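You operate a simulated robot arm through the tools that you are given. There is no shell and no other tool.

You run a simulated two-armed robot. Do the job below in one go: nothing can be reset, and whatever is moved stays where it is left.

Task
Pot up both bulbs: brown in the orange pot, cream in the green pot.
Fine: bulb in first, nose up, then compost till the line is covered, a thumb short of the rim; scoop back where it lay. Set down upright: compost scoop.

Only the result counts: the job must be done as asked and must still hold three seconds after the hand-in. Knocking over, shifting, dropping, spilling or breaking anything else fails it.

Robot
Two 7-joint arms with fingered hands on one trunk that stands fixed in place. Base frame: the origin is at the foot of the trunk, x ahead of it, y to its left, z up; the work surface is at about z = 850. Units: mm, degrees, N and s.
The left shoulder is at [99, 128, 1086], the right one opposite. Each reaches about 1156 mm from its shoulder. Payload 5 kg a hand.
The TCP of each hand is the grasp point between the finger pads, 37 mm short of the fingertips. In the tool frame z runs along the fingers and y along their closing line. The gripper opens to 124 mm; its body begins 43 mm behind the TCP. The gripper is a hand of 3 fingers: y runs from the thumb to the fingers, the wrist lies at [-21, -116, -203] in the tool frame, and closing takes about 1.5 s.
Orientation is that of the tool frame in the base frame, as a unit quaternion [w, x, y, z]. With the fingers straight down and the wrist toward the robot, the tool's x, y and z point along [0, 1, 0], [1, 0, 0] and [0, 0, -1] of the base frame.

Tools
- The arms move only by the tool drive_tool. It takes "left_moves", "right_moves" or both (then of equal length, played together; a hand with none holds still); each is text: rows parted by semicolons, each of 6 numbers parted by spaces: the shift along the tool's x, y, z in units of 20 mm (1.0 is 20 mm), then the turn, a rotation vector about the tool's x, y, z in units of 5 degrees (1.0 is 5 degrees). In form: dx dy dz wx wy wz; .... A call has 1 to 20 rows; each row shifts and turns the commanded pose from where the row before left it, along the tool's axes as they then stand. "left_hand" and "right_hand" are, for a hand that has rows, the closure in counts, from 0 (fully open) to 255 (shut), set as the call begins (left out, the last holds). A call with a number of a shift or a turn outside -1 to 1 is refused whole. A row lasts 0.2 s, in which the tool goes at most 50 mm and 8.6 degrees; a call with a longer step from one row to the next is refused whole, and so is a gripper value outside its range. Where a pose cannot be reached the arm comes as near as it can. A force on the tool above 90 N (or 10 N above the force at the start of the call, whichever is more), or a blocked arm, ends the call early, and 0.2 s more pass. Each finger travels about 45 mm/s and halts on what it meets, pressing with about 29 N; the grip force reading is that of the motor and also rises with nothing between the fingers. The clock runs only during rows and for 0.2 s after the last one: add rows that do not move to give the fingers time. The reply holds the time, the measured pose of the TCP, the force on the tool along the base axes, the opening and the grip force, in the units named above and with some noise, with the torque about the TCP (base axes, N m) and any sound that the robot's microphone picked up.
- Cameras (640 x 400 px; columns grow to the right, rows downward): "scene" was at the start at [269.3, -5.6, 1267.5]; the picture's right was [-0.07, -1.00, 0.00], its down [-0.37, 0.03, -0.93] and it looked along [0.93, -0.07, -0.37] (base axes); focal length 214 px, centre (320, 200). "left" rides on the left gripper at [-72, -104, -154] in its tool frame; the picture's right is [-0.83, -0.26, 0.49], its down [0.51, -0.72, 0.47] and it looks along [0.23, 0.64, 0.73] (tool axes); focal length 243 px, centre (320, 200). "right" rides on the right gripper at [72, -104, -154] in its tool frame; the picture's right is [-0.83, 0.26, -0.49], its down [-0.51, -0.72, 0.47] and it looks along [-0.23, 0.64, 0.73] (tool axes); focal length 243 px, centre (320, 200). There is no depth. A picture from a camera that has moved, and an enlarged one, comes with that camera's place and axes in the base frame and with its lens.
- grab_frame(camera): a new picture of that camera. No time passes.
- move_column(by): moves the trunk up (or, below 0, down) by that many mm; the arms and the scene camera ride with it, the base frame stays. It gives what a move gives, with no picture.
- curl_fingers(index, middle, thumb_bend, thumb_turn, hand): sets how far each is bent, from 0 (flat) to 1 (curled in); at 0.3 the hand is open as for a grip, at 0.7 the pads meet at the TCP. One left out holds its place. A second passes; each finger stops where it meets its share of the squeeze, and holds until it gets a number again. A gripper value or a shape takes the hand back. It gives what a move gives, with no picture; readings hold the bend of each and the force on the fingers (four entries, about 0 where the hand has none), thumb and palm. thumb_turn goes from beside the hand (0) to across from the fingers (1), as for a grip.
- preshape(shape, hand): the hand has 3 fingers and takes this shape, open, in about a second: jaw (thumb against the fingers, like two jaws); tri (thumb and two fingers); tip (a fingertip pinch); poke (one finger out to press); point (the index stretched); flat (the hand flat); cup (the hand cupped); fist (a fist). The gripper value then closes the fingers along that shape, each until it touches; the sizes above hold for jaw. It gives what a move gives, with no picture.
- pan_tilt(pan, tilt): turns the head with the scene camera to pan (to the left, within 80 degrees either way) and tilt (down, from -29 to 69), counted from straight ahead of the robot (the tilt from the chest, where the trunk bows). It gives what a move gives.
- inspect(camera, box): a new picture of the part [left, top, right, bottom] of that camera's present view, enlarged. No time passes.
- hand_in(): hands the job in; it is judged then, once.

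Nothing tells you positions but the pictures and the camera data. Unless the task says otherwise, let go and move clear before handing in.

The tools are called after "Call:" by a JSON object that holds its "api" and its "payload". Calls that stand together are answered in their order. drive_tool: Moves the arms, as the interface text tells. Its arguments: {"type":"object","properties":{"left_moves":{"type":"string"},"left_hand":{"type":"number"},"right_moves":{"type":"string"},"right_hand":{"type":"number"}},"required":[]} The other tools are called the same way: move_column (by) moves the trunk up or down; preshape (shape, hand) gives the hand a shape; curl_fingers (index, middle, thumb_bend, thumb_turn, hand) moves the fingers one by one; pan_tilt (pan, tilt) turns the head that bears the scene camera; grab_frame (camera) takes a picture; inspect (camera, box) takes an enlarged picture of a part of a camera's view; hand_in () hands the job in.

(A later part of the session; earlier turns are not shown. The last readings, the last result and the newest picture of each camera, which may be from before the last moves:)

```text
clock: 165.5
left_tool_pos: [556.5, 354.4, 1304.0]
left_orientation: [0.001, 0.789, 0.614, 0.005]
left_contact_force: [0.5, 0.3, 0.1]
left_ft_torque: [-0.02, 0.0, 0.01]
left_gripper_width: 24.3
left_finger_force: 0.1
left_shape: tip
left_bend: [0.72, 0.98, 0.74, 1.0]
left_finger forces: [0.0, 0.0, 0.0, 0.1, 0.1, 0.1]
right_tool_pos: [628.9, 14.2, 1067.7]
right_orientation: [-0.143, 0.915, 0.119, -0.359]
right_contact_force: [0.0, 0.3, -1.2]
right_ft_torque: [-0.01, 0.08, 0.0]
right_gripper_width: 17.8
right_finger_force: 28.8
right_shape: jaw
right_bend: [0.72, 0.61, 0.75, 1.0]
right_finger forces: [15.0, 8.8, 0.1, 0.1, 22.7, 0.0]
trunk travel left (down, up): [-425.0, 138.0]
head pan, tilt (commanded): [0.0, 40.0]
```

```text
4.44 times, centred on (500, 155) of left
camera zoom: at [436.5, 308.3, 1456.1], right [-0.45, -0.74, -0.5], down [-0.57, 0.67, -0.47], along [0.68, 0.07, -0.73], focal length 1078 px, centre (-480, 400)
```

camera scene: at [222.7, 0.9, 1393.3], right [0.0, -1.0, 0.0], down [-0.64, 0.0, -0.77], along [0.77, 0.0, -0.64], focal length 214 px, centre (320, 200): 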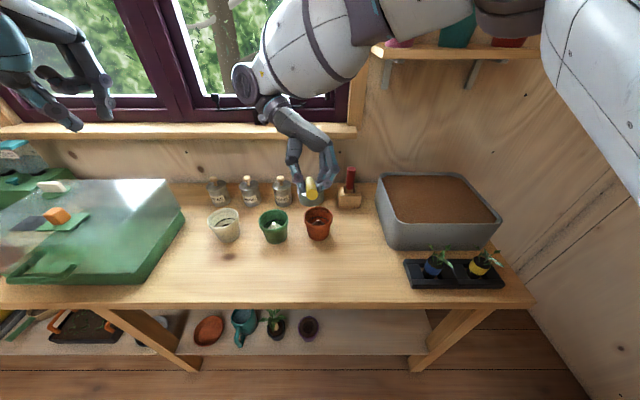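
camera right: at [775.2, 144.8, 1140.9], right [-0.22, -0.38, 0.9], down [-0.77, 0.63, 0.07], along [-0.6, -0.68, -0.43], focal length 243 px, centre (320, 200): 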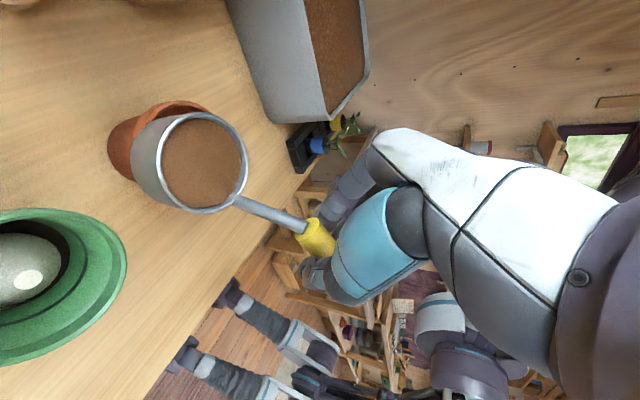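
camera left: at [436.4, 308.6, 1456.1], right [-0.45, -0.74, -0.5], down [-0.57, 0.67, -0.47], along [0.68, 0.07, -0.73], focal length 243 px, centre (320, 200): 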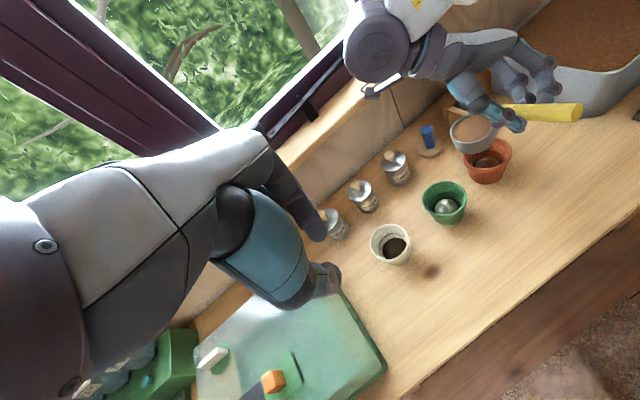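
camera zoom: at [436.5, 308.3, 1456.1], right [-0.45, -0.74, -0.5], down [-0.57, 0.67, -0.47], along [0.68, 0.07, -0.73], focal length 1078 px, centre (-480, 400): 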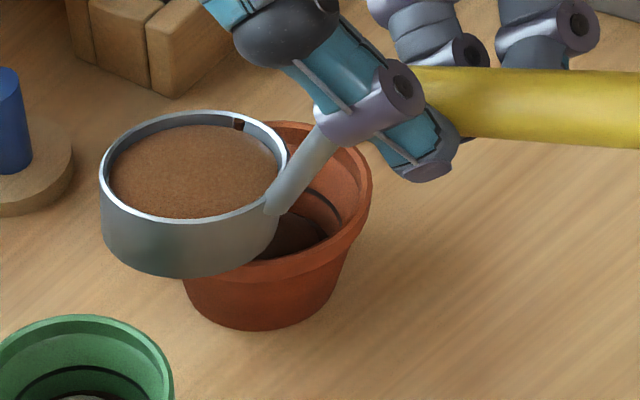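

At 15° the first compost appears right at the right-hand lip, directly over the pot. A little more tilt and wait.

Call:
{"api": "drive_tool", "payload": {"right_moves": "-0.065 0.184 -0.037 0.356 0.058 -0.346;-0.07 0.18 -0.043 0.356 0.058 -0.346;0 0 0 0 0 0;0 0 0 0 0 0;0 0 0 0 0 0;0 0 0 0 0 0;0 0 0 0 0 0"}}

Call:
{"api": "inspect", "payload": {"camera": "scene", "box": [260, 180, 360, 250]}}

Call:
{"api": "inspect", "payload": {"camera": "left", "box": [440, 110, 560, 200]}}

```text
clock: 167.1
left_tool_pos: [557.6, 354.9, 1304.8]
left_orientation: [0.001, 0.788, 0.615, 0.004]
left_contact_force: [-0.1, 0.1, -0.3]
left_ft_torque: [-0.01, 0.02, -0.01]
left_gripper_width: 24.4
left_finger_force: 0.0
left_shape: tip
left_bend: [0.72, 0.98, 0.74, 1.0]
left_finger forces: [0.0, 0.0, 0.1, 0.0, 0.0, 0.0]
right_tool_pos: [628.3, 5.2, 1067.1]
right_orientation: [-0.182, 0.908, 0.135, -0.353]
right_contact_force: [0.5, -0.3, -1.8]
right_ft_torque: [-0.05, 0.07, 0.05]
right_gripper_width: 17.6
right_finger_force: 28.9
right_shape: jaw
right_bend: [0.72, 0.61, 0.75, 1.0]
right_finger forces: [15.0, 8.7, 0.0, 0.1, 22.5, 0.1]
trunk travel left (down, up): [-425.0, 138.0]
head pan, tilt (commanded): [0.0, 40.0]
```

```text
5.71 times, centred on (310, 215) of scene
camera zoom: at [222.7, 0.8, 1393.3], right [0.0, -1.0, 0.0], down [-0.64, 0.0, -0.77], along [0.77, 0.0, -0.64], focal length 1226 px, centre (377, 114)
```

zoom: 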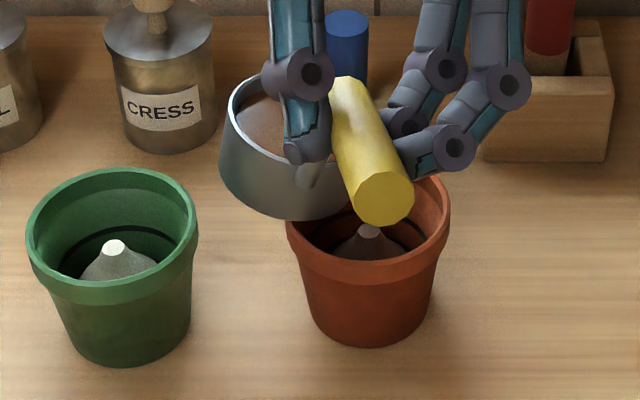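

```text
4.44 times, centred on (500, 155) of left
camera zoom: at [436.4, 308.4, 1456.1], right [-0.45, -0.74, -0.5], down [-0.57, 0.67, -0.47], along [0.68, 0.07, -0.73], focal length 1078 px, centre (-480, 400)
```

zoom: 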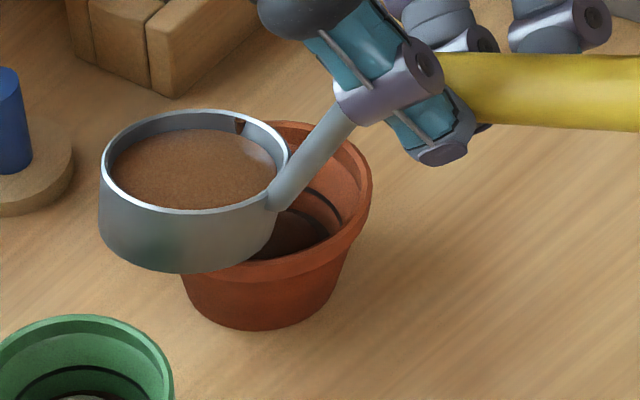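

Call:
{"api": "inspect", "payload": {"camera": "right", "box": [60, 60, 300, 260]}}

Call:
{"api": "drive_tool", "payload": {"right_moves": "0 0 0 0 0 0;0 0 0 0 0 0;0 0 0 0 0 0;0 0 0 0 0 0;0 0 0 0 0 0"}}

Call:
{"api": "inspect", "payload": {"camera": "right", "box": [60, 60, 300, 260]}}

```text
2.00 times, centred on (180, 160) of right
camera zoom: at [775.4, 89.9, 1174.8], right [-0.22, -0.66, 0.72], down [-0.77, 0.57, 0.29], along [-0.6, -0.49, -0.64], focal length 485 px, centre (600, 280)
```

zoom: 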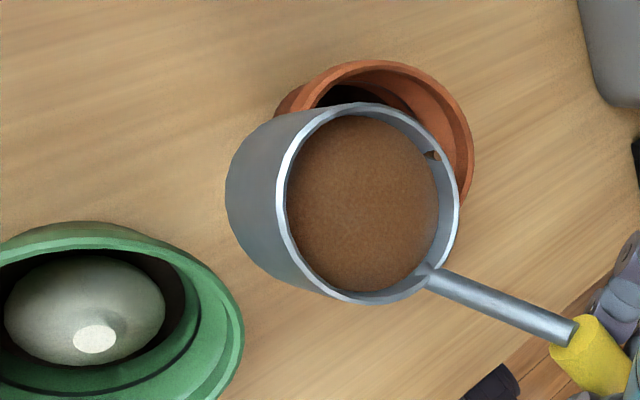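

```text
clock: 168.3
left_tool_pos: [558.2, 354.4, 1304.0]
left_orientation: [0.001, 0.788, 0.616, 0.004]
left_contact_force: [0.4, -0.1, 0.2]
left_ft_torque: [0.0, 0.01, -0.01]
left_gripper_width: 24.2
left_finger_force: 0.1
left_shape: tip
left_bend: [0.72, 0.98, 0.74, 1.0]
left_finger forces: [0.0, 0.0, 0.0, 0.1, 0.0, 0.1]
right_tool_pos: [628.0, 6.0, 1067.1]
right_orientation: [-0.182, 0.907, 0.135, -0.354]
right_contact_force: [-0.5, 0.6, -1.5]
right_ft_torque: [-0.05, 0.05, 0.01]
right_gripper_width: 17.9
right_finger_force: 28.6
right_shape: jaw
right_bend: [0.72, 0.61, 0.75, 1.0]
right_finger forces: [15.0, 8.8, 0.1, 0.0, 22.7, 0.1]
trunk travel left (down, up): [-425.0, 138.0]
head pan, tilt (commanded): [0.0, 40.0]
```

```text
2.00 times, centred on (180, 160) of right
camera zoom: at [775.3, 90.1, 1174.8], right [-0.22, -0.66, 0.72], down [-0.77, 0.57, 0.29], along [-0.6, -0.49, -0.64], focal length 485 px, centre (600, 280)
```

zoom: 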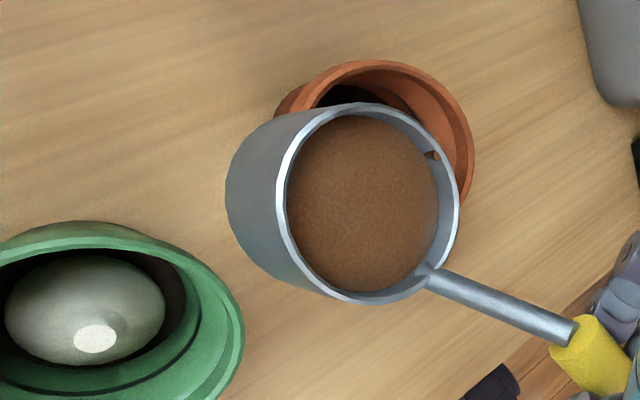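

Flow follows tilt and settles quickly; the lip sits at about (708,5.5), well inside the pot. Tilting on to about 30°.

Call:
{"api": "drive_tool", "payload": {"right_moves": "-0.077 0.177 -0.05 0.356 0.058 -0.346;-0.081 0.174 -0.055 0.356 0.058 -0.346;-0.086 0.17 -0.06 0.356 0.058 -0.346;-0.09 0.167 -0.064 0.356 0.058 -0.346;0 0 0 0 0 0;0 0 0 0 0 0;0 0 0 0 0 0;0 0 0 0 0 0"}}

Call:
{"api": "inspect", "payload": {"camera": "scene", "box": [260, 180, 360, 250]}}

Call:
{"api": "inspect", "payload": {"camera": "right", "box": [60, 60, 300, 260]}}

Call:
{"api": "inspect", "payload": {"camera": "left", "box": [440, 110, 560, 200]}}

```text
clock: 170.1
left_tool_pos: [557.2, 354.3, 1303.2]
left_orientation: [0.0, 0.788, 0.615, 0.005]
left_contact_force: [-0.1, -0.2, 0.1]
left_ft_torque: [0.03, -0.02, 0.0]
left_gripper_width: 24.3
left_finger_force: 0.2
left_shape: tip
left_bend: [0.72, 0.98, 0.74, 1.0]
left_finger forces: [0.0, 0.1, 0.1, 0.1, 0.0, 0.1]
right_tool_pos: [629.6, -9.0, 1068.1]
right_orientation: [-0.26, 0.888, 0.166, -0.34]
right_contact_force: [0.2, -0.2, -1.7]
right_ft_torque: [-0.08, 0.05, -0.02]
right_gripper_width: 17.7
right_finger_force: 29.3
right_shape: jaw
right_bend: [0.72, 0.61, 0.75, 1.0]
right_finger forces: [15.1, 8.5, 0.1, 0.0, 22.6, 0.1]
trunk travel left (down, up): [-425.0, 138.0]
head pan, tilt (commanded): [0.0, 40.0]
```

```text
5.71 times, centred on (310, 215) of scene
camera zoom: at [222.7, 1.3, 1393.3], right [0.0, -1.0, 0.0], down [-0.64, 0.0, -0.77], along [0.77, 0.0, -0.64], focal length 1226 px, centre (377, 114)
```

zoom: 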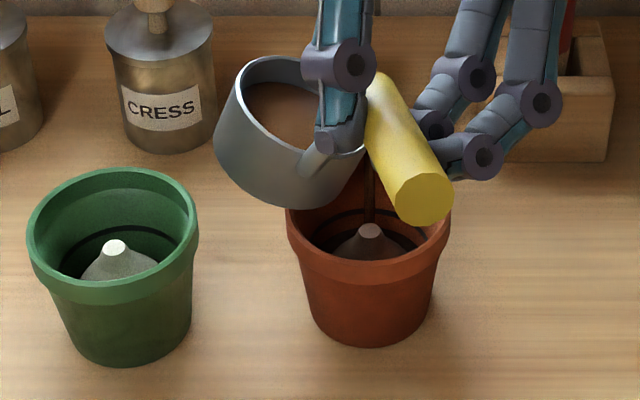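

```text
2.00 times, centred on (180, 160) of right
camera zoom: at [775.5, 55.8, 1188.7], right [-0.22, -0.78, 0.59], down [-0.77, 0.51, 0.38], along [-0.6, -0.37, -0.71], focal length 485 px, centre (600, 280)
```

zoom: 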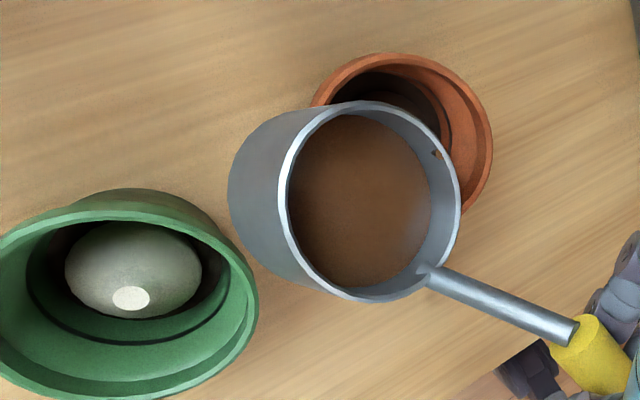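

```text
4.44 times, centred on (500, 155) of left
camera zoom: at [436.3, 308.9, 1456.0], right [-0.45, -0.74, -0.5], down [-0.57, 0.67, -0.47], along [0.68, 0.07, -0.73], focal length 1078 px, centre (-480, 400)
```

zoom: 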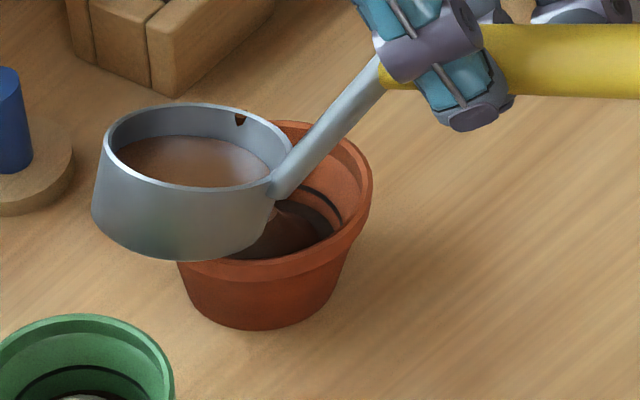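

The stream is visible, falling onto the bulb inside the pot. I'll hold here and see how the level develops.

Call:
{"api": "drive_tool", "payload": {"right_moves": "0 0 0 0 0 0;0 0 0 0 0 0;0 0 0 0 0 0;0 0 0 0 0 0;0 0 0 0 0 0;0 0 0 0 0 0;0 0 0 0 0 0"}}

Call:
{"api": "inspect", "payload": {"camera": "scene", "box": [290, 190, 350, 240]}}

Call:
{"api": "inspect", "payload": {"camera": "right", "box": [60, 60, 300, 260]}}

```text
clock: 171.7
left_tool_pos: [557.3, 354.0, 1303.3]
left_orientation: [0.001, 0.789, 0.615, 0.004]
left_contact_force: [0.0, 0.2, -0.6]
left_ft_torque: [-0.03, 0.02, -0.01]
left_gripper_width: 24.0
left_finger_force: 0.0
left_shape: tip
left_bend: [0.72, 0.98, 0.74, 1.0]
left_finger forces: [0.0, 0.0, 0.0, 0.0, 0.0, 0.0]
right_tool_pos: [629.1, -9.1, 1067.8]
right_orientation: [-0.261, 0.888, 0.165, -0.34]
right_contact_force: [0.1, 0.0, -1.3]
right_ft_torque: [-0.07, 0.08, 0.01]
right_gripper_width: 17.6
right_finger_force: 29.3
right_shape: jaw
right_bend: [0.72, 0.61, 0.75, 1.0]
right_finger forces: [15.2, 8.4, 0.0, 0.0, 22.5, 0.0]
trunk travel left (down, up): [-425.0, 138.0]
head pan, tilt (commanded): [0.0, 40.0]
```

```text
8.00 times, centred on (320, 215) of scene
camera zoom: at [222.7, 1.0, 1393.3], right [0.0, -1.0, 0.0], down [-0.64, 0.0, -0.77], along [0.77, 0.0, -0.64], focal length 1716 px, centre (320, 80)
```

zoom: 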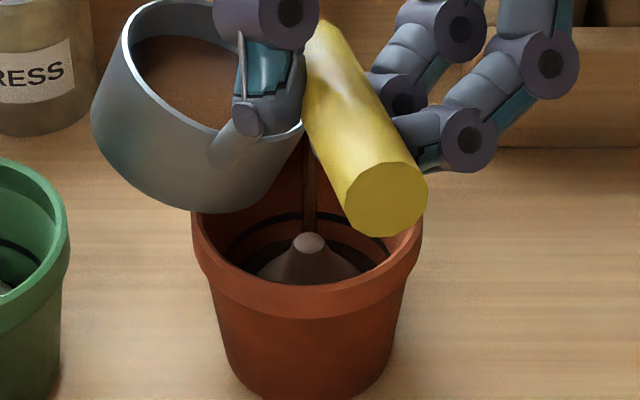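

```text
2.00 times, centred on (180, 160) of right
camera zoom: at [775.6, 55.5, 1188.7], right [-0.22, -0.78, 0.59], down [-0.77, 0.51, 0.38], along [-0.6, -0.37, -0.71], focal length 485 px, centre (600, 280)
```

zoom: 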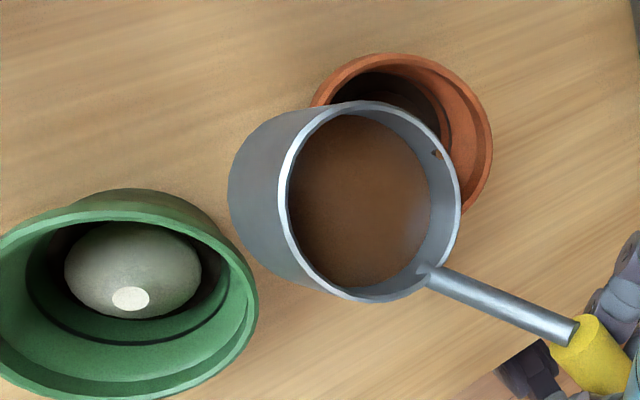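

Call:
{"api": "drive_tool", "payload": {"right_moves": "-0.094 0.155 -0.07 0.356 0.058 -0.346;-0.098 0.148 -0.075 0.356 0.058 -0.346;-0.1 0.14 -0.08 0.356 0.058 -0.346;-0.104 0.135 -0.084 0.356 0.058 -0.346;0 0 0 0 0 0;0 0 0 0 0 0;0 0 0 0 0 0;0 0 0 0 0 0"}}

Call:
{"api": "inspect", "payload": {"camera": "scene", "box": [290, 190, 350, 240]}}

Call:
{"api": "inspect", "payload": {"camera": "right", "box": [60, 60, 300, 260]}}

```text
clock: 173.5
left_tool_pos: [557.5, 354.8, 1303.1]
left_orientation: [0.001, 0.789, 0.615, 0.005]
left_contact_force: [0.3, -0.2, -0.7]
left_ft_torque: [0.0, 0.02, -0.03]
left_gripper_width: 24.4
left_finger_force: 0.1
left_shape: tip
left_bend: [0.72, 0.98, 0.74, 1.0]
left_finger forces: [0.0, 0.0, 0.0, 0.0, 0.0, 0.0]
right_tool_pos: [629.4, -25.4, 1069.6]
right_orientation: [-0.337, 0.862, 0.194, -0.324]
right_contact_force: [0.5, 0.1, -0.3]
right_ft_torque: [-0.08, 0.11, -0.02]
right_gripper_width: 17.7
right_finger_force: 29.2
right_shape: jaw
right_bend: [0.72, 0.61, 0.75, 1.0]
right_finger forces: [15.1, 8.1, 0.0, 0.0, 22.6, 0.0]
trunk travel left (down, up): [-425.0, 138.0]
head pan, tilt (commanded): [0.0, 40.0]
```

```text
8.00 times, centred on (320, 215) of scene
camera zoom: at [222.7, 1.2, 1393.3], right [0.0, -1.0, 0.0], down [-0.64, 0.0, -0.77], along [0.77, 0.0, -0.64], focal length 1716 px, centre (320, 80)
```

zoom: 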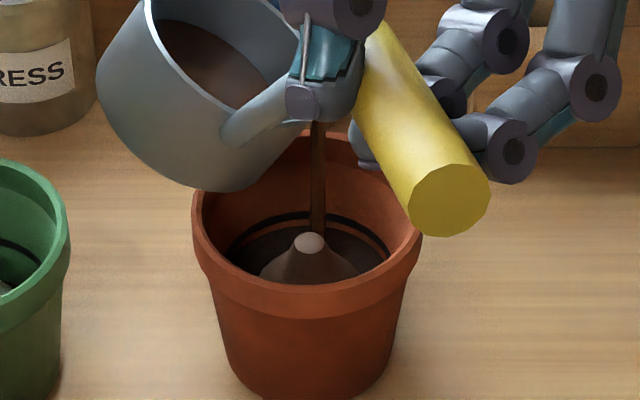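

```text
2.00 times, centred on (180, 160) of right
camera zoom: at [775.8, 17.1, 1199.0], right [-0.22, -0.87, 0.45], down [-0.77, 0.44, 0.46], along [-0.6, -0.24, -0.77], focal length 485 px, centre (600, 280)
```

zoom: 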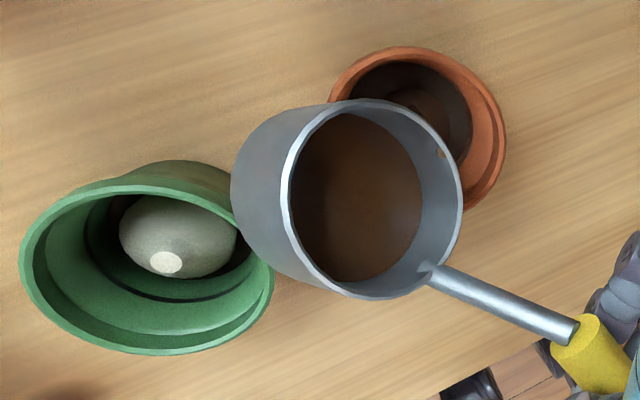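

The compost in the pot is now just below the line, with the stream still running. I'll wait and watch closely.

Call:
{"api": "drive_tool", "payload": {"right_moves": "0 0 0 0 0 0;0 0 0 0 0 0;0 0 0 0 0 0;0 0 0 0 0 0;0 0 0 0 0 0"}}

Call:
{"api": "inspect", "payload": {"camera": "scene", "box": [300, 200, 345, 235]}}

```text
clock: 174.7
left_tool_pos: [557.7, 354.4, 1303.8]
left_orientation: [0.0, 0.789, 0.615, 0.004]
left_contact_force: [-0.8, 0.3, -0.2]
left_ft_torque: [0.0, 0.0, -0.01]
left_gripper_width: 24.0
left_finger_force: 0.1
left_shape: tip
left_bend: [0.72, 0.98, 0.74, 1.0]
left_finger forces: [0.0, 0.1, 0.1, 0.0, 0.0, 0.0]
right_tool_pos: [630.4, -24.9, 1068.3]
right_orientation: [-0.337, 0.862, 0.195, -0.325]
right_contact_force: [0.2, -0.4, -1.0]
right_ft_torque: [-0.07, 0.08, 0.0]
right_gripper_width: 17.7
right_finger_force: 29.0
right_shape: jaw
right_bend: [0.72, 0.61, 0.75, 1.0]
right_finger forces: [15.2, 8.2, 0.0, 0.0, 22.6, 0.0]
trunk travel left (down, up): [-425.0, 138.0]
head pan, tilt (commanded): [0.0, 40.0]
```

```text
11.43 times, centred on (322, 218) of scene
camera zoom: at [222.7, 1.0, 1393.3], right [0.0, -1.0, 0.0], down [-0.64, 0.0, -0.77], along [0.77, 0.0, -0.64], focal length 2451 px, centre (291, 0)
```

zoom: 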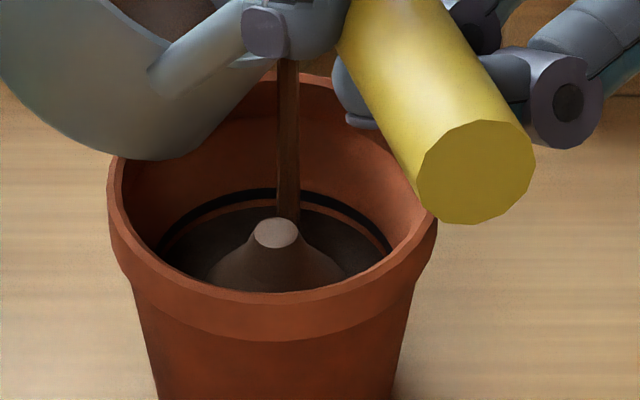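

Call:
{"api": "drive_tool", "payload": {"right_moves": "0 0 0 0 0 0;0 0 0 0 0 0;0 0 0 0 0 0;0 0 0 0 0 0;0 0 0 0 0 0;0 0 0 0 0 0;0 0 0 0 0 0"}}

Call:
{"api": "inspect", "payload": {"camera": "scene", "box": [300, 200, 345, 235]}}

Call:
{"api": "inspect", "payload": {"camera": "right", "box": [60, 60, 300, 260]}}

```text
clock: 176.3
left_tool_pos: [556.0, 353.9, 1303.3]
left_orientation: [0.001, 0.788, 0.615, 0.005]
left_contact_force: [-0.3, 0.4, 0.3]
left_ft_torque: [0.01, 0.02, -0.03]
left_gripper_width: 24.4
left_finger_force: 0.1
left_shape: tip
left_bend: [0.72, 0.98, 0.74, 1.0]
left_finger forces: [0.0, 0.0, 0.1, 0.0, 0.0, 0.1]
right_tool_pos: [628.4, -25.9, 1069.8]
right_orientation: [-0.338, 0.862, 0.194, -0.324]
right_contact_force: [0.5, -0.6, -1.6]
right_ft_torque: [-0.05, 0.07, 0.01]
right_gripper_width: 17.5
right_finger_force: 29.0
right_shape: jaw
right_bend: [0.72, 0.61, 0.75, 1.0]
right_finger forces: [15.1, 8.1, 0.0, 0.0, 22.7, 0.0]
trunk travel left (down, up): [-425.0, 138.0]
head pan, tilt (commanded): [0.0, 40.0]
```

```text
11.43 times, centred on (322, 218) of scene
camera zoom: at [222.7, 1.0, 1393.3], right [0.0, -1.0, 0.0], down [-0.64, 0.0, -0.77], along [0.77, 0.0, -0.64], focal length 2451 px, centre (291, 0)
```

zoom: 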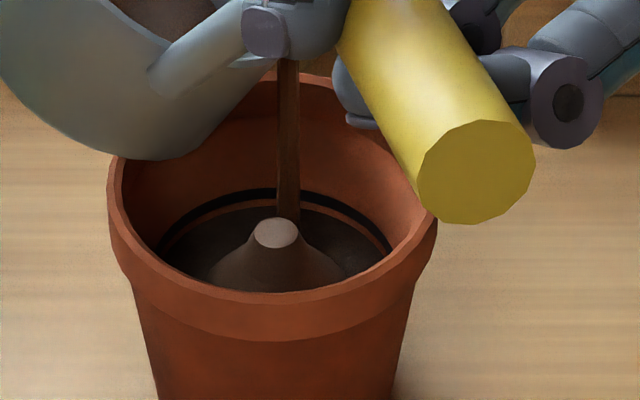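

```text
2.00 times, centred on (180, 160) of right
camera zoom: at [775.8, 16.9, 1199.0], right [-0.22, -0.87, 0.45], down [-0.77, 0.44, 0.46], along [-0.6, -0.24, -0.77], focal length 485 px, centre (600, 280)
```

zoom: 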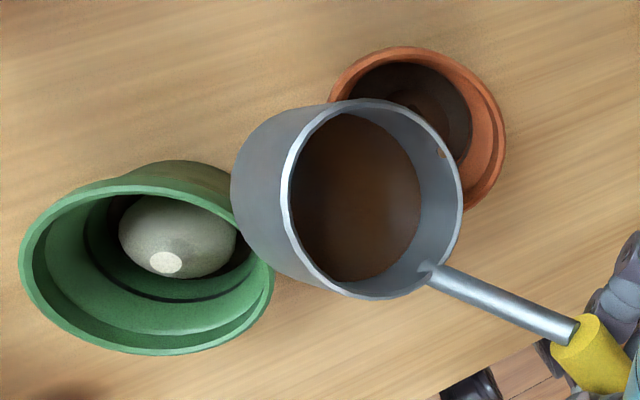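

The flow has settled at this tilt, with compost just under the line. I'll go on in small 2.5° steps.

Call:
{"api": "drive_tool", "payload": {"right_moves": "-0.106 0.13 -0.087 0.356 0.058 -0.346;0 0 0 0 0 0;0 0 0 0 0 0;0 0 0 0 0 0;0 0 0 0 0 0;0 0 0 0 0 0"}}

Call:
{"api": "inspect", "payload": {"camera": "scene", "box": [300, 200, 345, 235]}}

Call:
{"api": "drive_tool", "payload": {"right_moves": "-0.108 0.127 -0.089 0.356 0.058 -0.346;0 0 0 0 0 0;0 0 0 0 0 0;0 0 0 0 0 0;0 0 0 0 0 0;0 0 0 0 0 0"}}

Call:
{"api": "inspect", "payload": {"camera": "scene", "box": [300, 200, 345, 235]}}

```text
clock: 177.7
left_tool_pos: [557.0, 354.2, 1303.6]
left_orientation: [0.001, 0.788, 0.615, 0.005]
left_contact_force: [-0.2, 0.6, 0.2]
left_ft_torque: [-0.02, 0.03, 0.01]
left_gripper_width: 24.2
left_finger_force: 0.0
left_shape: tip
left_bend: [0.72, 0.98, 0.74, 1.0]
left_finger forces: [0.0, 0.1, 0.1, 0.0, 0.1, 0.0]
right_tool_pos: [628.8, -30.2, 1069.9]
right_orientation: [-0.356, 0.855, 0.202, -0.32]
right_contact_force: [0.5, -0.5, -1.1]
right_ft_torque: [-0.1, 0.01, 0.01]
right_gripper_width: 17.7
right_finger_force: 28.8
right_shape: jaw
right_bend: [0.72, 0.62, 0.75, 1.0]
right_finger forces: [15.1, 8.2, 0.0, 0.0, 22.6, 0.0]
trunk travel left (down, up): [-425.0, 138.0]
head pan, tilt (commanded): [0.0, 40.0]
```

```text
11.43 times, centred on (322, 218) of scene
camera zoom: at [222.7, 0.9, 1393.3], right [0.0, -1.0, 0.0], down [-0.64, 0.0, -0.77], along [0.77, 0.0, -0.64], focal length 2451 px, centre (291, 0)
```

zoom: 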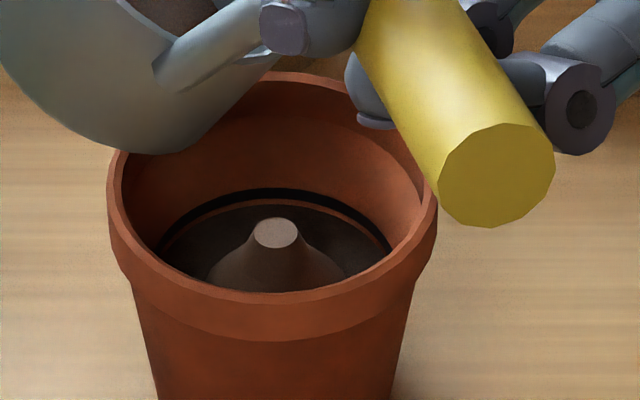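

```text
clock: 179.1
left_tool_pos: [557.9, 353.1, 1304.1]
left_orientation: [0.0, 0.788, 0.615, 0.005]
left_contact_force: [0.4, 0.0, 0.0]
left_ft_torque: [0.03, 0.01, -0.03]
left_gripper_width: 24.0
left_finger_force: 0.0
left_shape: tip
left_bend: [0.72, 0.98, 0.74, 1.0]
left_finger forces: [0.0, 0.0, 0.0, 0.1, 0.0, 0.0]
right_tool_pos: [628.6, -35.5, 1069.3]
right_orientation: [-0.375, 0.846, 0.209, -0.316]
right_contact_force: [-0.7, 0.2, -0.3]
right_ft_torque: [-0.06, 0.08, -0.02]
right_gripper_width: 17.5
right_finger_force: 28.8
right_shape: jaw
right_bend: [0.72, 0.62, 0.75, 1.0]
right_finger forces: [15.1, 8.2, 0.0, 0.0, 22.6, 0.0]
trunk travel left (down, up): [-425.0, 138.0]
head pan, tilt (commanded): [0.0, 40.0]
```

```text
11.43 times, centred on (322, 218) of scene
camera zoom: at [222.7, 0.9, 1393.3], right [0.0, -1.0, 0.0], down [-0.64, 0.0, -0.77], along [0.77, 0.0, -0.64], focal length 2451 px, centre (291, 0)
```

zoom: 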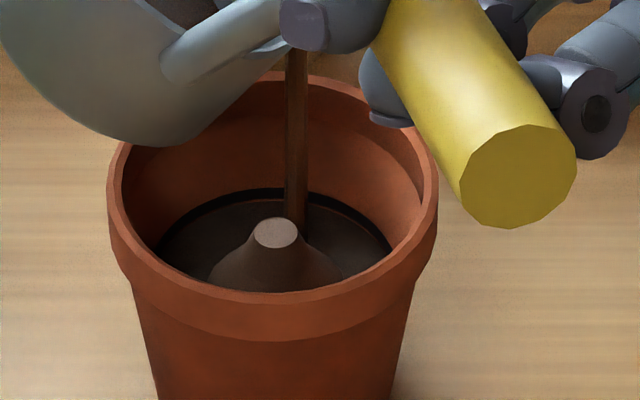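

The compost has now reached the lower edge of the line. Holding, then another small step.

Call:
{"api": "drive_tool", "payload": {"right_moves": "0 0 0 0 0 0;0 0 0 0 0 0;0 0 0 0 0 0;0 0 0 0 0 0;0 0 0 0 0 0"}}

Call:
{"api": "inspect", "payload": {"camera": "scene", "box": [300, 200, 345, 235]}}

Call:
{"api": "drive_tool", "payload": {"right_moves": "-0.112 0.12 -0.094 0.356 0.058 -0.346;0 0 0 0 0 0;0 0 0 0 0 0;0 0 0 0 0 0;0 0 0 0 0 0;0 0 0 0 0 0"}}

Call:
{"api": "inspect", "payload": {"camera": "scene", "box": [300, 200, 345, 235]}}

Call:
{"api": "inspect", "payload": {"camera": "right", "box": [60, 60, 300, 260]}}

```text
clock: 180.3
left_tool_pos: [558.6, 353.6, 1304.0]
left_orientation: [0.001, 0.789, 0.615, 0.005]
left_contact_force: [-0.4, 0.4, -0.1]
left_ft_torque: [-0.02, -0.03, -0.01]
left_gripper_width: 24.3
left_finger_force: 0.1
left_shape: tip
left_bend: [0.72, 0.98, 0.74, 1.0]
left_finger forces: [0.0, 0.0, 0.0, 0.1, 0.1, 0.0]
right_tool_pos: [628.5, -33.5, 1067.8]
right_orientation: [-0.374, 0.847, 0.208, -0.315]
right_contact_force: [-0.4, 0.1, -1.5]
right_ft_torque: [-0.09, 0.05, -0.02]
right_gripper_width: 17.9
right_finger_force: 28.7
right_shape: jaw
right_bend: [0.72, 0.62, 0.75, 1.0]
right_finger forces: [15.0, 8.1, 0.0, 0.0, 22.5, 0.0]
trunk travel left (down, up): [-425.0, 138.0]
head pan, tilt (commanded): [0.0, 40.0]
```

```text
11.43 times, centred on (322, 218) of scene
camera zoom: at [222.7, 1.0, 1393.3], right [0.0, -1.0, 0.0], down [-0.64, 0.0, -0.77], along [0.77, 0.0, -0.64], focal length 2451 px, centre (291, 0)
```

zoom: 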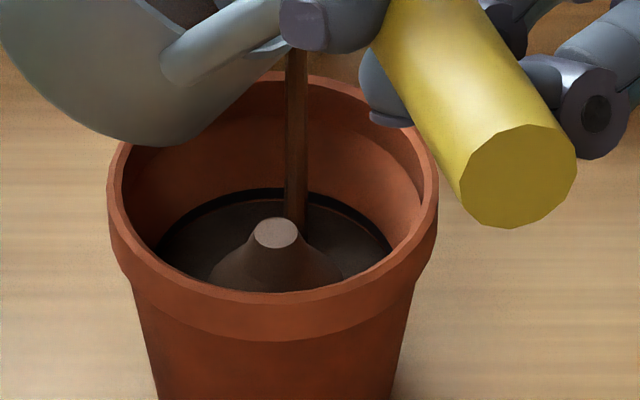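

```text
clock: 181.7
left_tool_pos: [557.4, 352.2, 1303.9]
left_orientation: [0.001, 0.789, 0.615, 0.005]
left_contact_force: [-0.4, 0.6, -0.5]
left_ft_torque: [0.0, -0.02, 0.0]
left_gripper_width: 24.4
left_finger_force: 0.1
left_shape: tip
left_bend: [0.72, 0.98, 0.74, 1.0]
left_finger forces: [0.0, 0.0, 0.0, 0.0, 0.0, 0.0]
right_tool_pos: [627.9, -37.4, 1067.7]
right_orientation: [-0.393, 0.838, 0.216, -0.311]
right_contact_force: [0.0, 0.2, -1.0]
right_ft_torque: [-0.09, 0.03, -0.01]
right_gripper_width: 17.8
right_finger_force: 29.5
right_shape: jaw
right_bend: [0.72, 0.62, 0.75, 1.0]
right_finger forces: [15.0, 8.0, 0.1, 0.0, 22.7, 0.1]
trunk travel left (down, up): [-425.0, 138.0]
head pan, tilt (commanded): [0.0, 40.0]
```

```text
11.43 times, centred on (322, 218) of scene
camera zoom: at [222.7, 0.9, 1393.3], right [0.0, -1.0, 0.0], down [-0.64, 0.0, -0.77], along [0.77, 0.0, -0.64], focal length 2451 px, centre (291, 0)
```

zoom: 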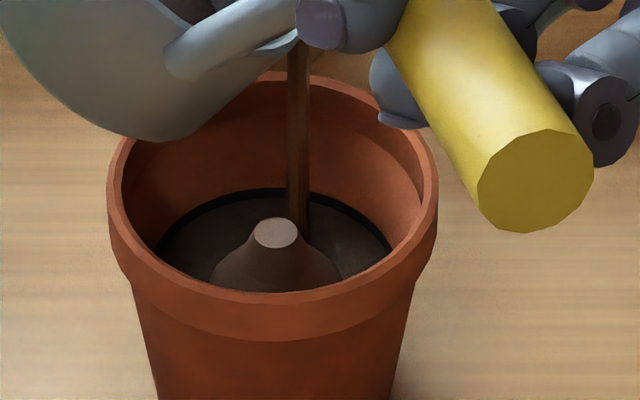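

```text
2.00 times, centred on (180, 160) of right
camera zoom: at [775.0, -12.1, 1202.7], right [-0.22, -0.92, 0.33], down [-0.77, 0.37, 0.52], along [-0.6, -0.14, -0.79], focal length 485 px, centre (600, 280)
```

zoom: 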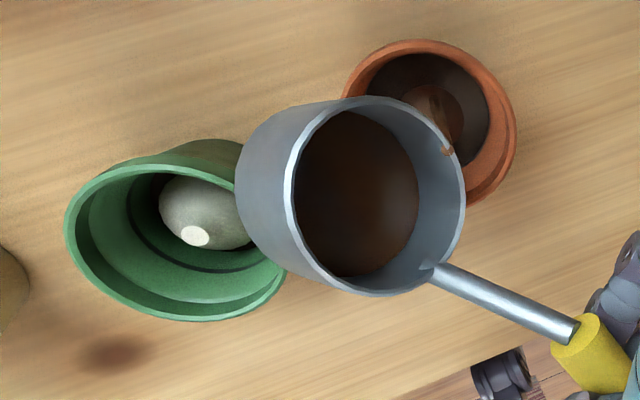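

The line is half covered now. Two more small steps.

Call:
{"api": "drive_tool", "payload": {"right_moves": "-0.112 0.115 -0.096 0.356 0.058 -0.346;0 0 0 0 0 0;0 0 0 0 0 0;0 0 0 0 0 0;0 0 0 0 0 0;0 0 0 0 0 0;0 0 0 0 0 0;0 0 0 0 0 0"}}

Call:
{"api": "inspect", "payload": {"camera": "scene", "box": [300, 200, 345, 235]}}

Call:
{"api": "drive_tool", "payload": {"right_moves": "-0.112 0.11 -0.098 0.356 0.058 -0.346;0 0 0 0 0 0;0 0 0 0 0 0;0 0 0 0 0 0;0 0 0 0 0 0;0 0 0 0 0 0;0 0 0 0 0 0;0 0 0 0 0 0"}}

Call:
{"api": "inspect", "payload": {"camera": "scene", "box": [300, 200, 345, 235]}}

```text
clock: 183.5
left_tool_pos: [557.7, 354.0, 1302.9]
left_orientation: [0.0, 0.789, 0.615, 0.005]
left_contact_force: [0.1, 0.0, 0.1]
left_ft_torque: [0.0, 0.02, -0.02]
left_gripper_width: 24.2
left_finger_force: 0.1
left_shape: tip
left_bend: [0.72, 0.98, 0.74, 1.0]
left_finger forces: [0.0, 0.0, 0.1, 0.0, 0.0, 0.0]
right_tool_pos: [628.2, -39.9, 1068.1]
right_orientation: [-0.411, 0.829, 0.223, -0.306]
right_contact_force: [0.1, -1.0, -1.5]
right_ft_torque: [-0.09, 0.1, 0.01]
right_gripper_width: 17.5
right_finger_force: 28.5
right_shape: jaw
right_bend: [0.72, 0.62, 0.75, 1.0]
right_finger forces: [15.0, 8.0, 0.0, 0.1, 22.7, 0.0]
trunk travel left (down, up): [-425.0, 138.0]
head pan, tilt (commanded): [0.0, 40.0]
```

```text
11.43 times, centred on (322, 218) of scene
camera zoom: at [222.7, 1.1, 1393.3], right [0.0, -1.0, 0.0], down [-0.64, 0.0, -0.77], along [0.77, 0.0, -0.64], focal length 2451 px, centre (291, 0)
```

zoom: 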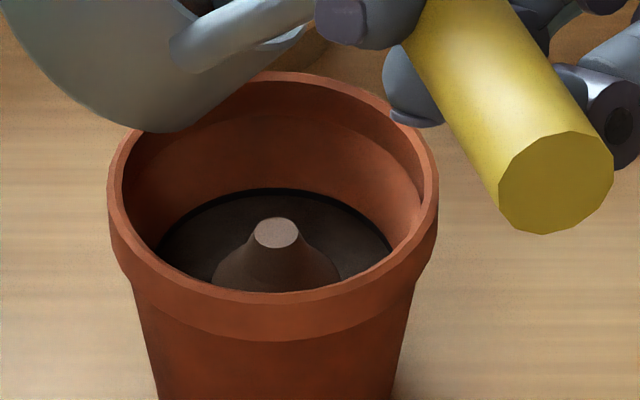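

```text
clock: 185.3
left_tool_pos: [556.3, 354.9, 1304.8]
left_orientation: [0.001, 0.788, 0.615, 0.005]
left_contact_force: [0.1, -0.7, 0.0]
left_ft_torque: [-0.03, -0.01, 0.03]
left_gripper_width: 24.5
left_finger_force: 0.1
left_shape: tip
left_bend: [0.72, 0.98, 0.74, 1.0]
left_finger forces: [0.1, 0.0, 0.1, 0.1, 0.0, 0.0]
right_tool_pos: [628.9, -44.3, 1068.0]
right_orientation: [-0.43, 0.82, 0.229, -0.302]
right_contact_force: [0.4, 0.5, -1.3]
right_ft_torque: [-0.13, 0.05, 0.0]
right_gripper_width: 17.6
right_finger_force: 29.2
right_shape: jaw
right_bend: [0.72, 0.62, 0.75, 1.0]
right_finger forces: [14.9, 8.1, 0.1, 0.0, 22.6, 0.0]
trunk travel left (down, up): [-425.0, 138.0]
head pan, tilt (commanded): [0.0, 40.0]
```

```text
11.43 times, centred on (322, 218) of scene
camera zoom: at [222.7, 1.1, 1393.3], right [0.0, -1.0, 0.0], down [-0.64, 0.0, -0.77], along [0.77, 0.0, -0.64], focal length 2451 px, centre (291, 0)
```

zoom: 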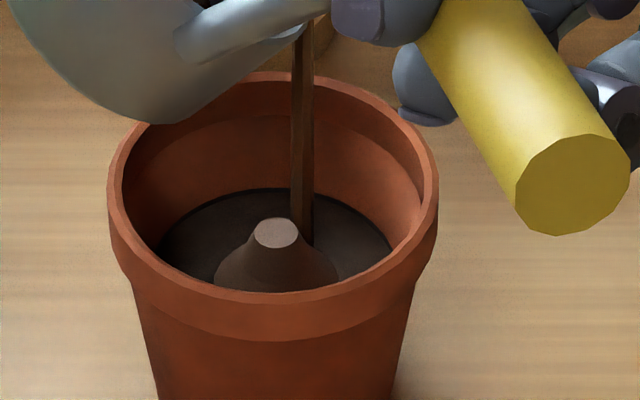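

Call:
{"api": "drive_tool", "payload": {"right_moves": "-0.112 0.105 -0.1 0.356 0.058 -0.346;0 0 0 0 0 0;0 0 0 0 0 0;0 0 0 0 0 0;0 0 0 0 0 0;0 0 0 0 0 0;0 0 0 0 0 0;0 0 0 0 0 0"}}

Call:
{"api": "inspect", "payload": {"camera": "scene", "box": [300, 200, 345, 235]}}

Call:
{"api": "drive_tool", "payload": {"right_moves": "-0.112 0.1 -0.1 0.356 0.058 -0.346;0 0 0 0 0 0;0 0 0 0 0 0;0 0 0 0 0 0;0 0 0 0 0 0;0 0 0 0 0 0;0 0 0 0 0 0;0 0 0 0 0 0"}}

Call:
{"api": "inspect", "payload": {"camera": "scene", "box": [300, 200, 345, 235]}}

Call:
{"api": "inspect", "payload": {"camera": "right", "box": [60, 60, 300, 260]}}

```text
clock: 187.1
left_tool_pos: [557.4, 354.9, 1303.8]
left_orientation: [0.001, 0.788, 0.616, 0.005]
left_contact_force: [0.1, 0.3, -0.1]
left_ft_torque: [0.02, 0.0, 0.03]
left_gripper_width: 24.1
left_finger_force: 0.0
left_shape: tip
left_bend: [0.72, 0.98, 0.74, 1.0]
left_finger forces: [0.0, 0.0, 0.1, 0.0, 0.1, 0.1]
right_tool_pos: [629.0, -47.6, 1067.2]
right_orientation: [-0.447, 0.81, 0.236, -0.296]
right_contact_force: [0.6, 0.0, -1.5]
right_ft_torque: [-0.06, 0.09, 0.01]
right_gripper_width: 17.9
right_finger_force: 28.7
right_shape: jaw
right_bend: [0.72, 0.62, 0.75, 1.0]
right_finger forces: [14.9, 7.8, 0.0, 0.0, 22.7, 0.0]
trunk travel left (down, up): [-425.0, 138.0]
head pan, tilt (commanded): [0.0, 40.0]
```

```text
11.43 times, centred on (322, 218) of scene
camera zoom: at [222.7, 1.1, 1393.3], right [0.0, -1.0, 0.0], down [-0.64, 0.0, -0.77], along [0.77, 0.0, -0.64], focal length 2451 px, centre (291, 0)
```

zoom: 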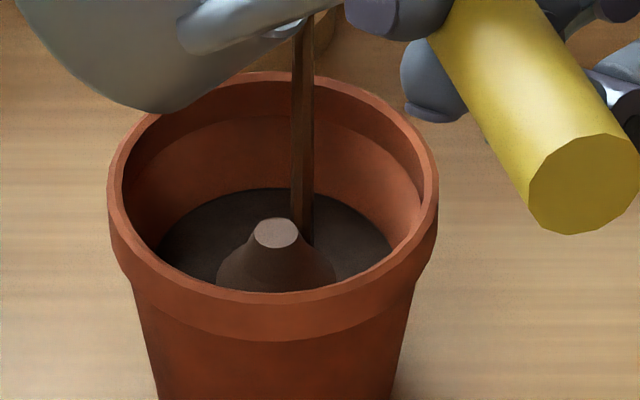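

```text
clock: 188.9
left_tool_pos: [556.9, 353.3, 1304.0]
left_orientation: [0.0, 0.789, 0.615, 0.005]
left_contact_force: [-0.7, 0.8, 0.3]
left_ft_torque: [0.01, 0.0, -0.03]
left_gripper_width: 24.1
left_finger_force: 0.0
left_shape: tip
left_bend: [0.72, 0.98, 0.74, 1.0]
left_finger forces: [0.0, 0.1, 0.1, 0.0, 0.0, 0.0]
right_tool_pos: [629.0, -51.2, 1066.8]
right_orientation: [-0.464, 0.801, 0.242, -0.291]
right_contact_force: [0.3, 0.2, -2.3]
right_ft_torque: [-0.11, 0.06, 0.0]
right_gripper_width: 17.7
right_finger_force: 28.7
right_shape: jaw
right_bend: [0.72, 0.62, 0.75, 1.0]
right_finger forces: [14.9, 7.9, 0.0, 0.1, 22.7, 0.0]
trunk travel left (down, up): [-425.0, 138.0]
head pan, tilt (commanded): [0.0, 40.0]
```

```text
11.43 times, centred on (322, 218) of scene
camera zoom: at [222.7, 1.1, 1393.3], right [0.0, -1.0, 0.0], down [-0.64, 0.0, -0.77], along [0.77, 0.0, -0.64], focal length 2451 px, centre (291, 0)
```

zoom: 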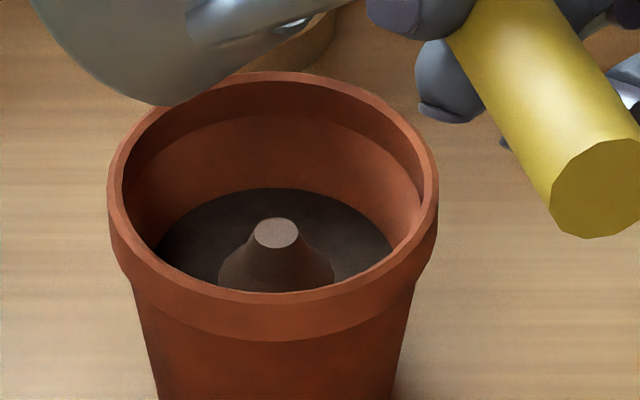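

```text
2.00 times, centred on (180, 160) of right
camera zoom: at [775.5, -49.7, 1203.9], right [-0.22, -0.96, 0.16], down [-0.77, 0.28, 0.57], along [-0.6, 0.0, -0.8], focal length 485 px, centre (600, 280)
```

zoom: 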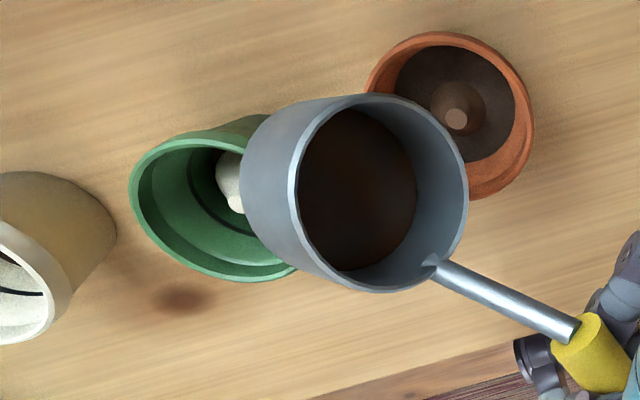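

The line is covered. For margin I'll add a few more millimetres with three small steps.

Call:
{"api": "drive_tool", "payload": {"right_moves": "-0.1 0.065 -0.092 0.356 0.058 -0.346;0 0 0 0 0 0;0 0 0 0 0 0;0 0 0 0 0 0;0 0 0 0 0 0;-0.1 0.06 -0.094 0.356 0.058 -0.346;0 0 0 0 0 0;0 0 0 0 0 0;0 0 0 0 0 0;0 0 0 0 0 0;0 0 0 0 0 0"}}

Call:
{"api": "inspect", "payload": {"camera": "scene", "box": [300, 200, 345, 235]}}

Call:
{"api": "inspect", "payload": {"camera": "right", "box": [60, 60, 300, 260]}}

```text
clock: 191.3
left_tool_pos: [558.0, 354.4, 1303.1]
left_orientation: [0.001, 0.789, 0.615, 0.005]
left_contact_force: [-0.1, -1.0, 0.8]
left_ft_torque: [0.01, 0.01, 0.01]
left_gripper_width: 24.1
left_finger_force: 0.1
left_shape: tip
left_bend: [0.72, 0.98, 0.74, 1.0]
left_finger forces: [0.0, 0.0, 0.1, 0.0, 0.0, 0.0]
right_tool_pos: [627.3, -57.9, 1065.9]
right_orientation: [-0.499, 0.78, 0.255, -0.28]
right_contact_force: [0.8, -0.4, -1.1]
right_ft_torque: [-0.08, 0.06, 0.01]
right_gripper_width: 17.5
right_finger_force: 29.1
right_shape: jaw
right_bend: [0.72, 0.62, 0.75, 1.0]
right_finger forces: [14.7, 7.8, 0.0, 0.0, 22.6, 0.1]
trunk travel left (down, up): [-425.0, 138.0]
head pan, tilt (commanded): [0.0, 40.0]
```

```text
11.43 times, centred on (322, 218) of scene
camera zoom: at [222.7, 0.9, 1393.3], right [0.0, -1.0, 0.0], down [-0.64, 0.0, -0.77], along [0.77, 0.0, -0.64], focal length 2451 px, centre (291, 0)
```

zoom: 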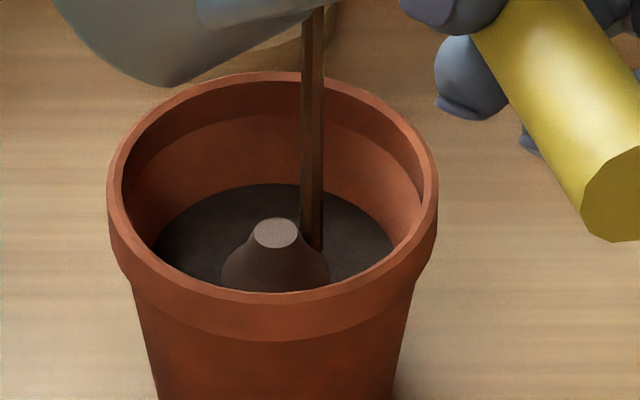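

```text
2.00 times, centred on (180, 160) of right
camera zoom: at [774.9, -67.9, 1203.4], right [-0.22, -0.97, 0.08], down [-0.77, 0.22, 0.59], along [-0.6, 0.07, -0.8], focal length 485 px, centre (600, 280)
```

zoom: 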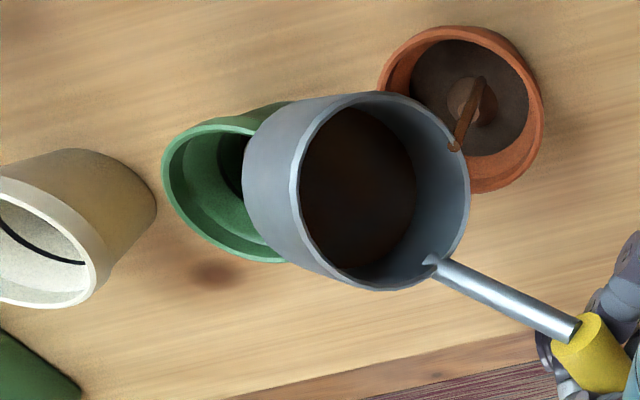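

Call:
{"api": "drive_tool", "payload": {"right_moves": "0 0 0 0 0 0;0 0 0 0 0 0;0 0 0 0 0 0;0 0 0 0 0 0;-0.1 0.058 -0.095 0.356 0.058 -0.346;0 0 0 0 0 0;0 0 0 0 0 0;0 0 0 0 0 0;0 0 0 0 0 0;0 0 0 0 0 0;0 0 0 0 0 0"}}

Call:
{"api": "inspect", "payload": {"camera": "scene", "box": [300, 200, 345, 235]}}

Call:
{"api": "inspect", "payload": {"camera": "left", "box": [440, 110, 560, 200]}}

```text
clock: 193.7
left_tool_pos: [557.4, 354.8, 1302.8]
left_orientation: [0.0, 0.788, 0.615, 0.005]
left_contact_force: [1.0, -0.7, -0.3]
left_ft_torque: [0.01, -0.01, 0.03]
left_gripper_width: 24.3
left_finger_force: 0.1
left_shape: tip
left_bend: [0.72, 0.98, 0.74, 1.0]
left_finger forces: [0.1, 0.0, 0.0, 0.0, 0.0, 0.0]
right_tool_pos: [628.1, -60.9, 1067.0]
right_orientation: [-0.516, 0.768, 0.261, -0.275]
right_contact_force: [0.8, -0.4, -1.3]
right_ft_torque: [-0.1, 0.05, 0.03]
right_gripper_width: 17.5
right_finger_force: 29.0
right_shape: jaw
right_bend: [0.72, 0.62, 0.75, 1.0]
right_finger forces: [14.7, 7.7, 0.1, 0.0, 22.7, 0.0]
trunk travel left (down, up): [-425.0, 138.0]
head pan, tilt (commanded): [0.0, 40.0]
```

```text
11.43 times, centred on (322, 218) of scene
camera zoom: at [222.7, 1.0, 1393.3], right [0.0, -1.0, 0.0], down [-0.64, 0.0, -0.77], along [0.77, 0.0, -0.64], focal length 2451 px, centre (291, 0)
```

zoom: 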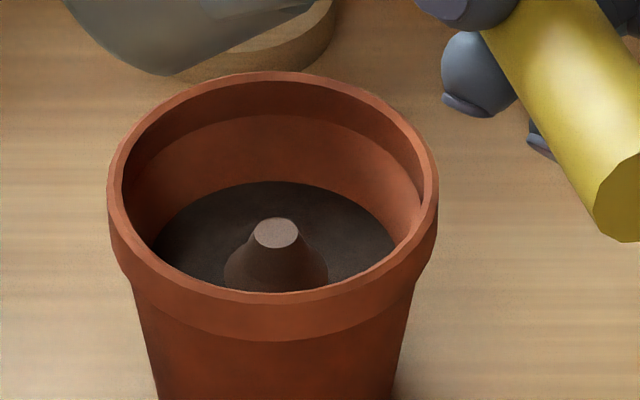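

```text
4.44 times, centred on (500, 155) of left
camera zoom: at [436.4, 308.6, 1456.1], right [-0.45, -0.74, -0.5], down [-0.57, 0.67, -0.47], along [0.68, 0.07, -0.73], focal length 1078 px, centre (-480, 400)
```

zoom: 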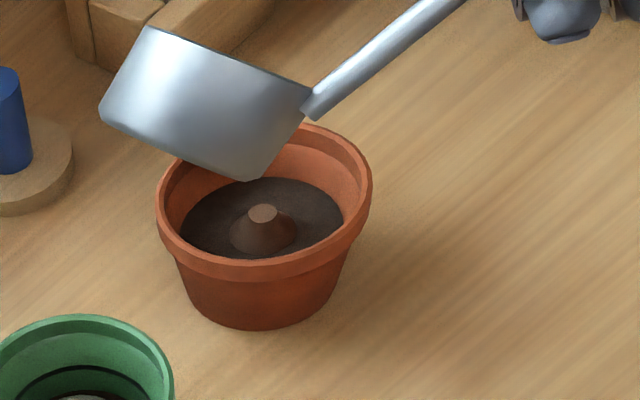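

The stream has stopped, with the compost about 2–3 mm above where the line was. One more small step for margin, then I roll back level.

Call:
{"api": "drive_tool", "payload": {"right_moves": "-0.1 0.054 -0.096 0.356 0.058 -0.346;-0.1 0.05 -0.097 0.356 0.058 -0.346;0 0 0 0 0 0;0 0 0 0 0 0;0 0 0 0 0 0;0 0 0 0 0 0;0 0 0 0 0 0;0 0 0 0 0 0;0 0 0 0 0 0;0 0 0 0 0 0;0 0 0 0 0 0;0 0 0 0 0 0"}}

Call:
{"api": "inspect", "payload": {"camera": "scene", "box": [300, 200, 345, 235]}}

Call:
{"api": "inspect", "payload": {"camera": "right", "box": [60, 60, 300, 260]}}

```text
clock: 196.3
left_tool_pos: [557.6, 355.3, 1302.6]
left_orientation: [0.0, 0.788, 0.615, 0.005]
left_contact_force: [0.3, 0.0, 0.5]
left_ft_torque: [-0.01, -0.01, -0.01]
left_gripper_width: 24.1
left_finger_force: 0.0
left_shape: tip
left_bend: [0.72, 0.98, 0.74, 1.0]
left_finger forces: [0.0, 0.0, 0.0, 0.0, 0.0, 0.0]
right_tool_pos: [629.3, -66.4, 1066.4]
right_orientation: [-0.549, 0.745, 0.272, -0.263]
right_contact_force: [0.1, 0.0, -1.0]
right_ft_torque: [-0.11, 0.09, -0.01]
right_gripper_width: 17.6
right_finger_force: 28.6
right_shape: jaw
right_bend: [0.72, 0.62, 0.75, 1.0]
right_finger forces: [14.5, 7.7, 0.0, 0.0, 22.6, 0.1]
trunk travel left (down, up): [-425.0, 138.0]
head pan, tilt (commanded): [0.0, 40.0]
```

```text
11.43 times, centred on (322, 218) of scene
camera zoom: at [222.7, 1.0, 1393.3], right [0.0, -1.0, 0.0], down [-0.64, 0.0, -0.77], along [0.77, 0.0, -0.64], focal length 2451 px, centre (291, 0)
```

zoom: 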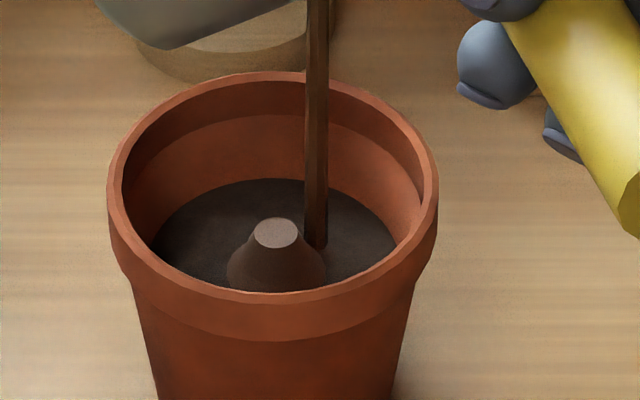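

```text
2.00 times, centred on (180, 160) of right
camera zoom: at [774.8, -93.3, 1201.5], right [-0.22, -0.97, -0.05], down [-0.77, 0.14, 0.62], along [-0.6, 0.17, -0.78], focal length 485 px, centre (600, 280)
```

zoom: 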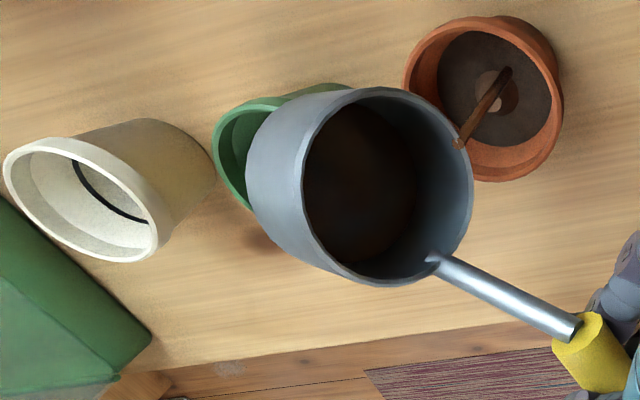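

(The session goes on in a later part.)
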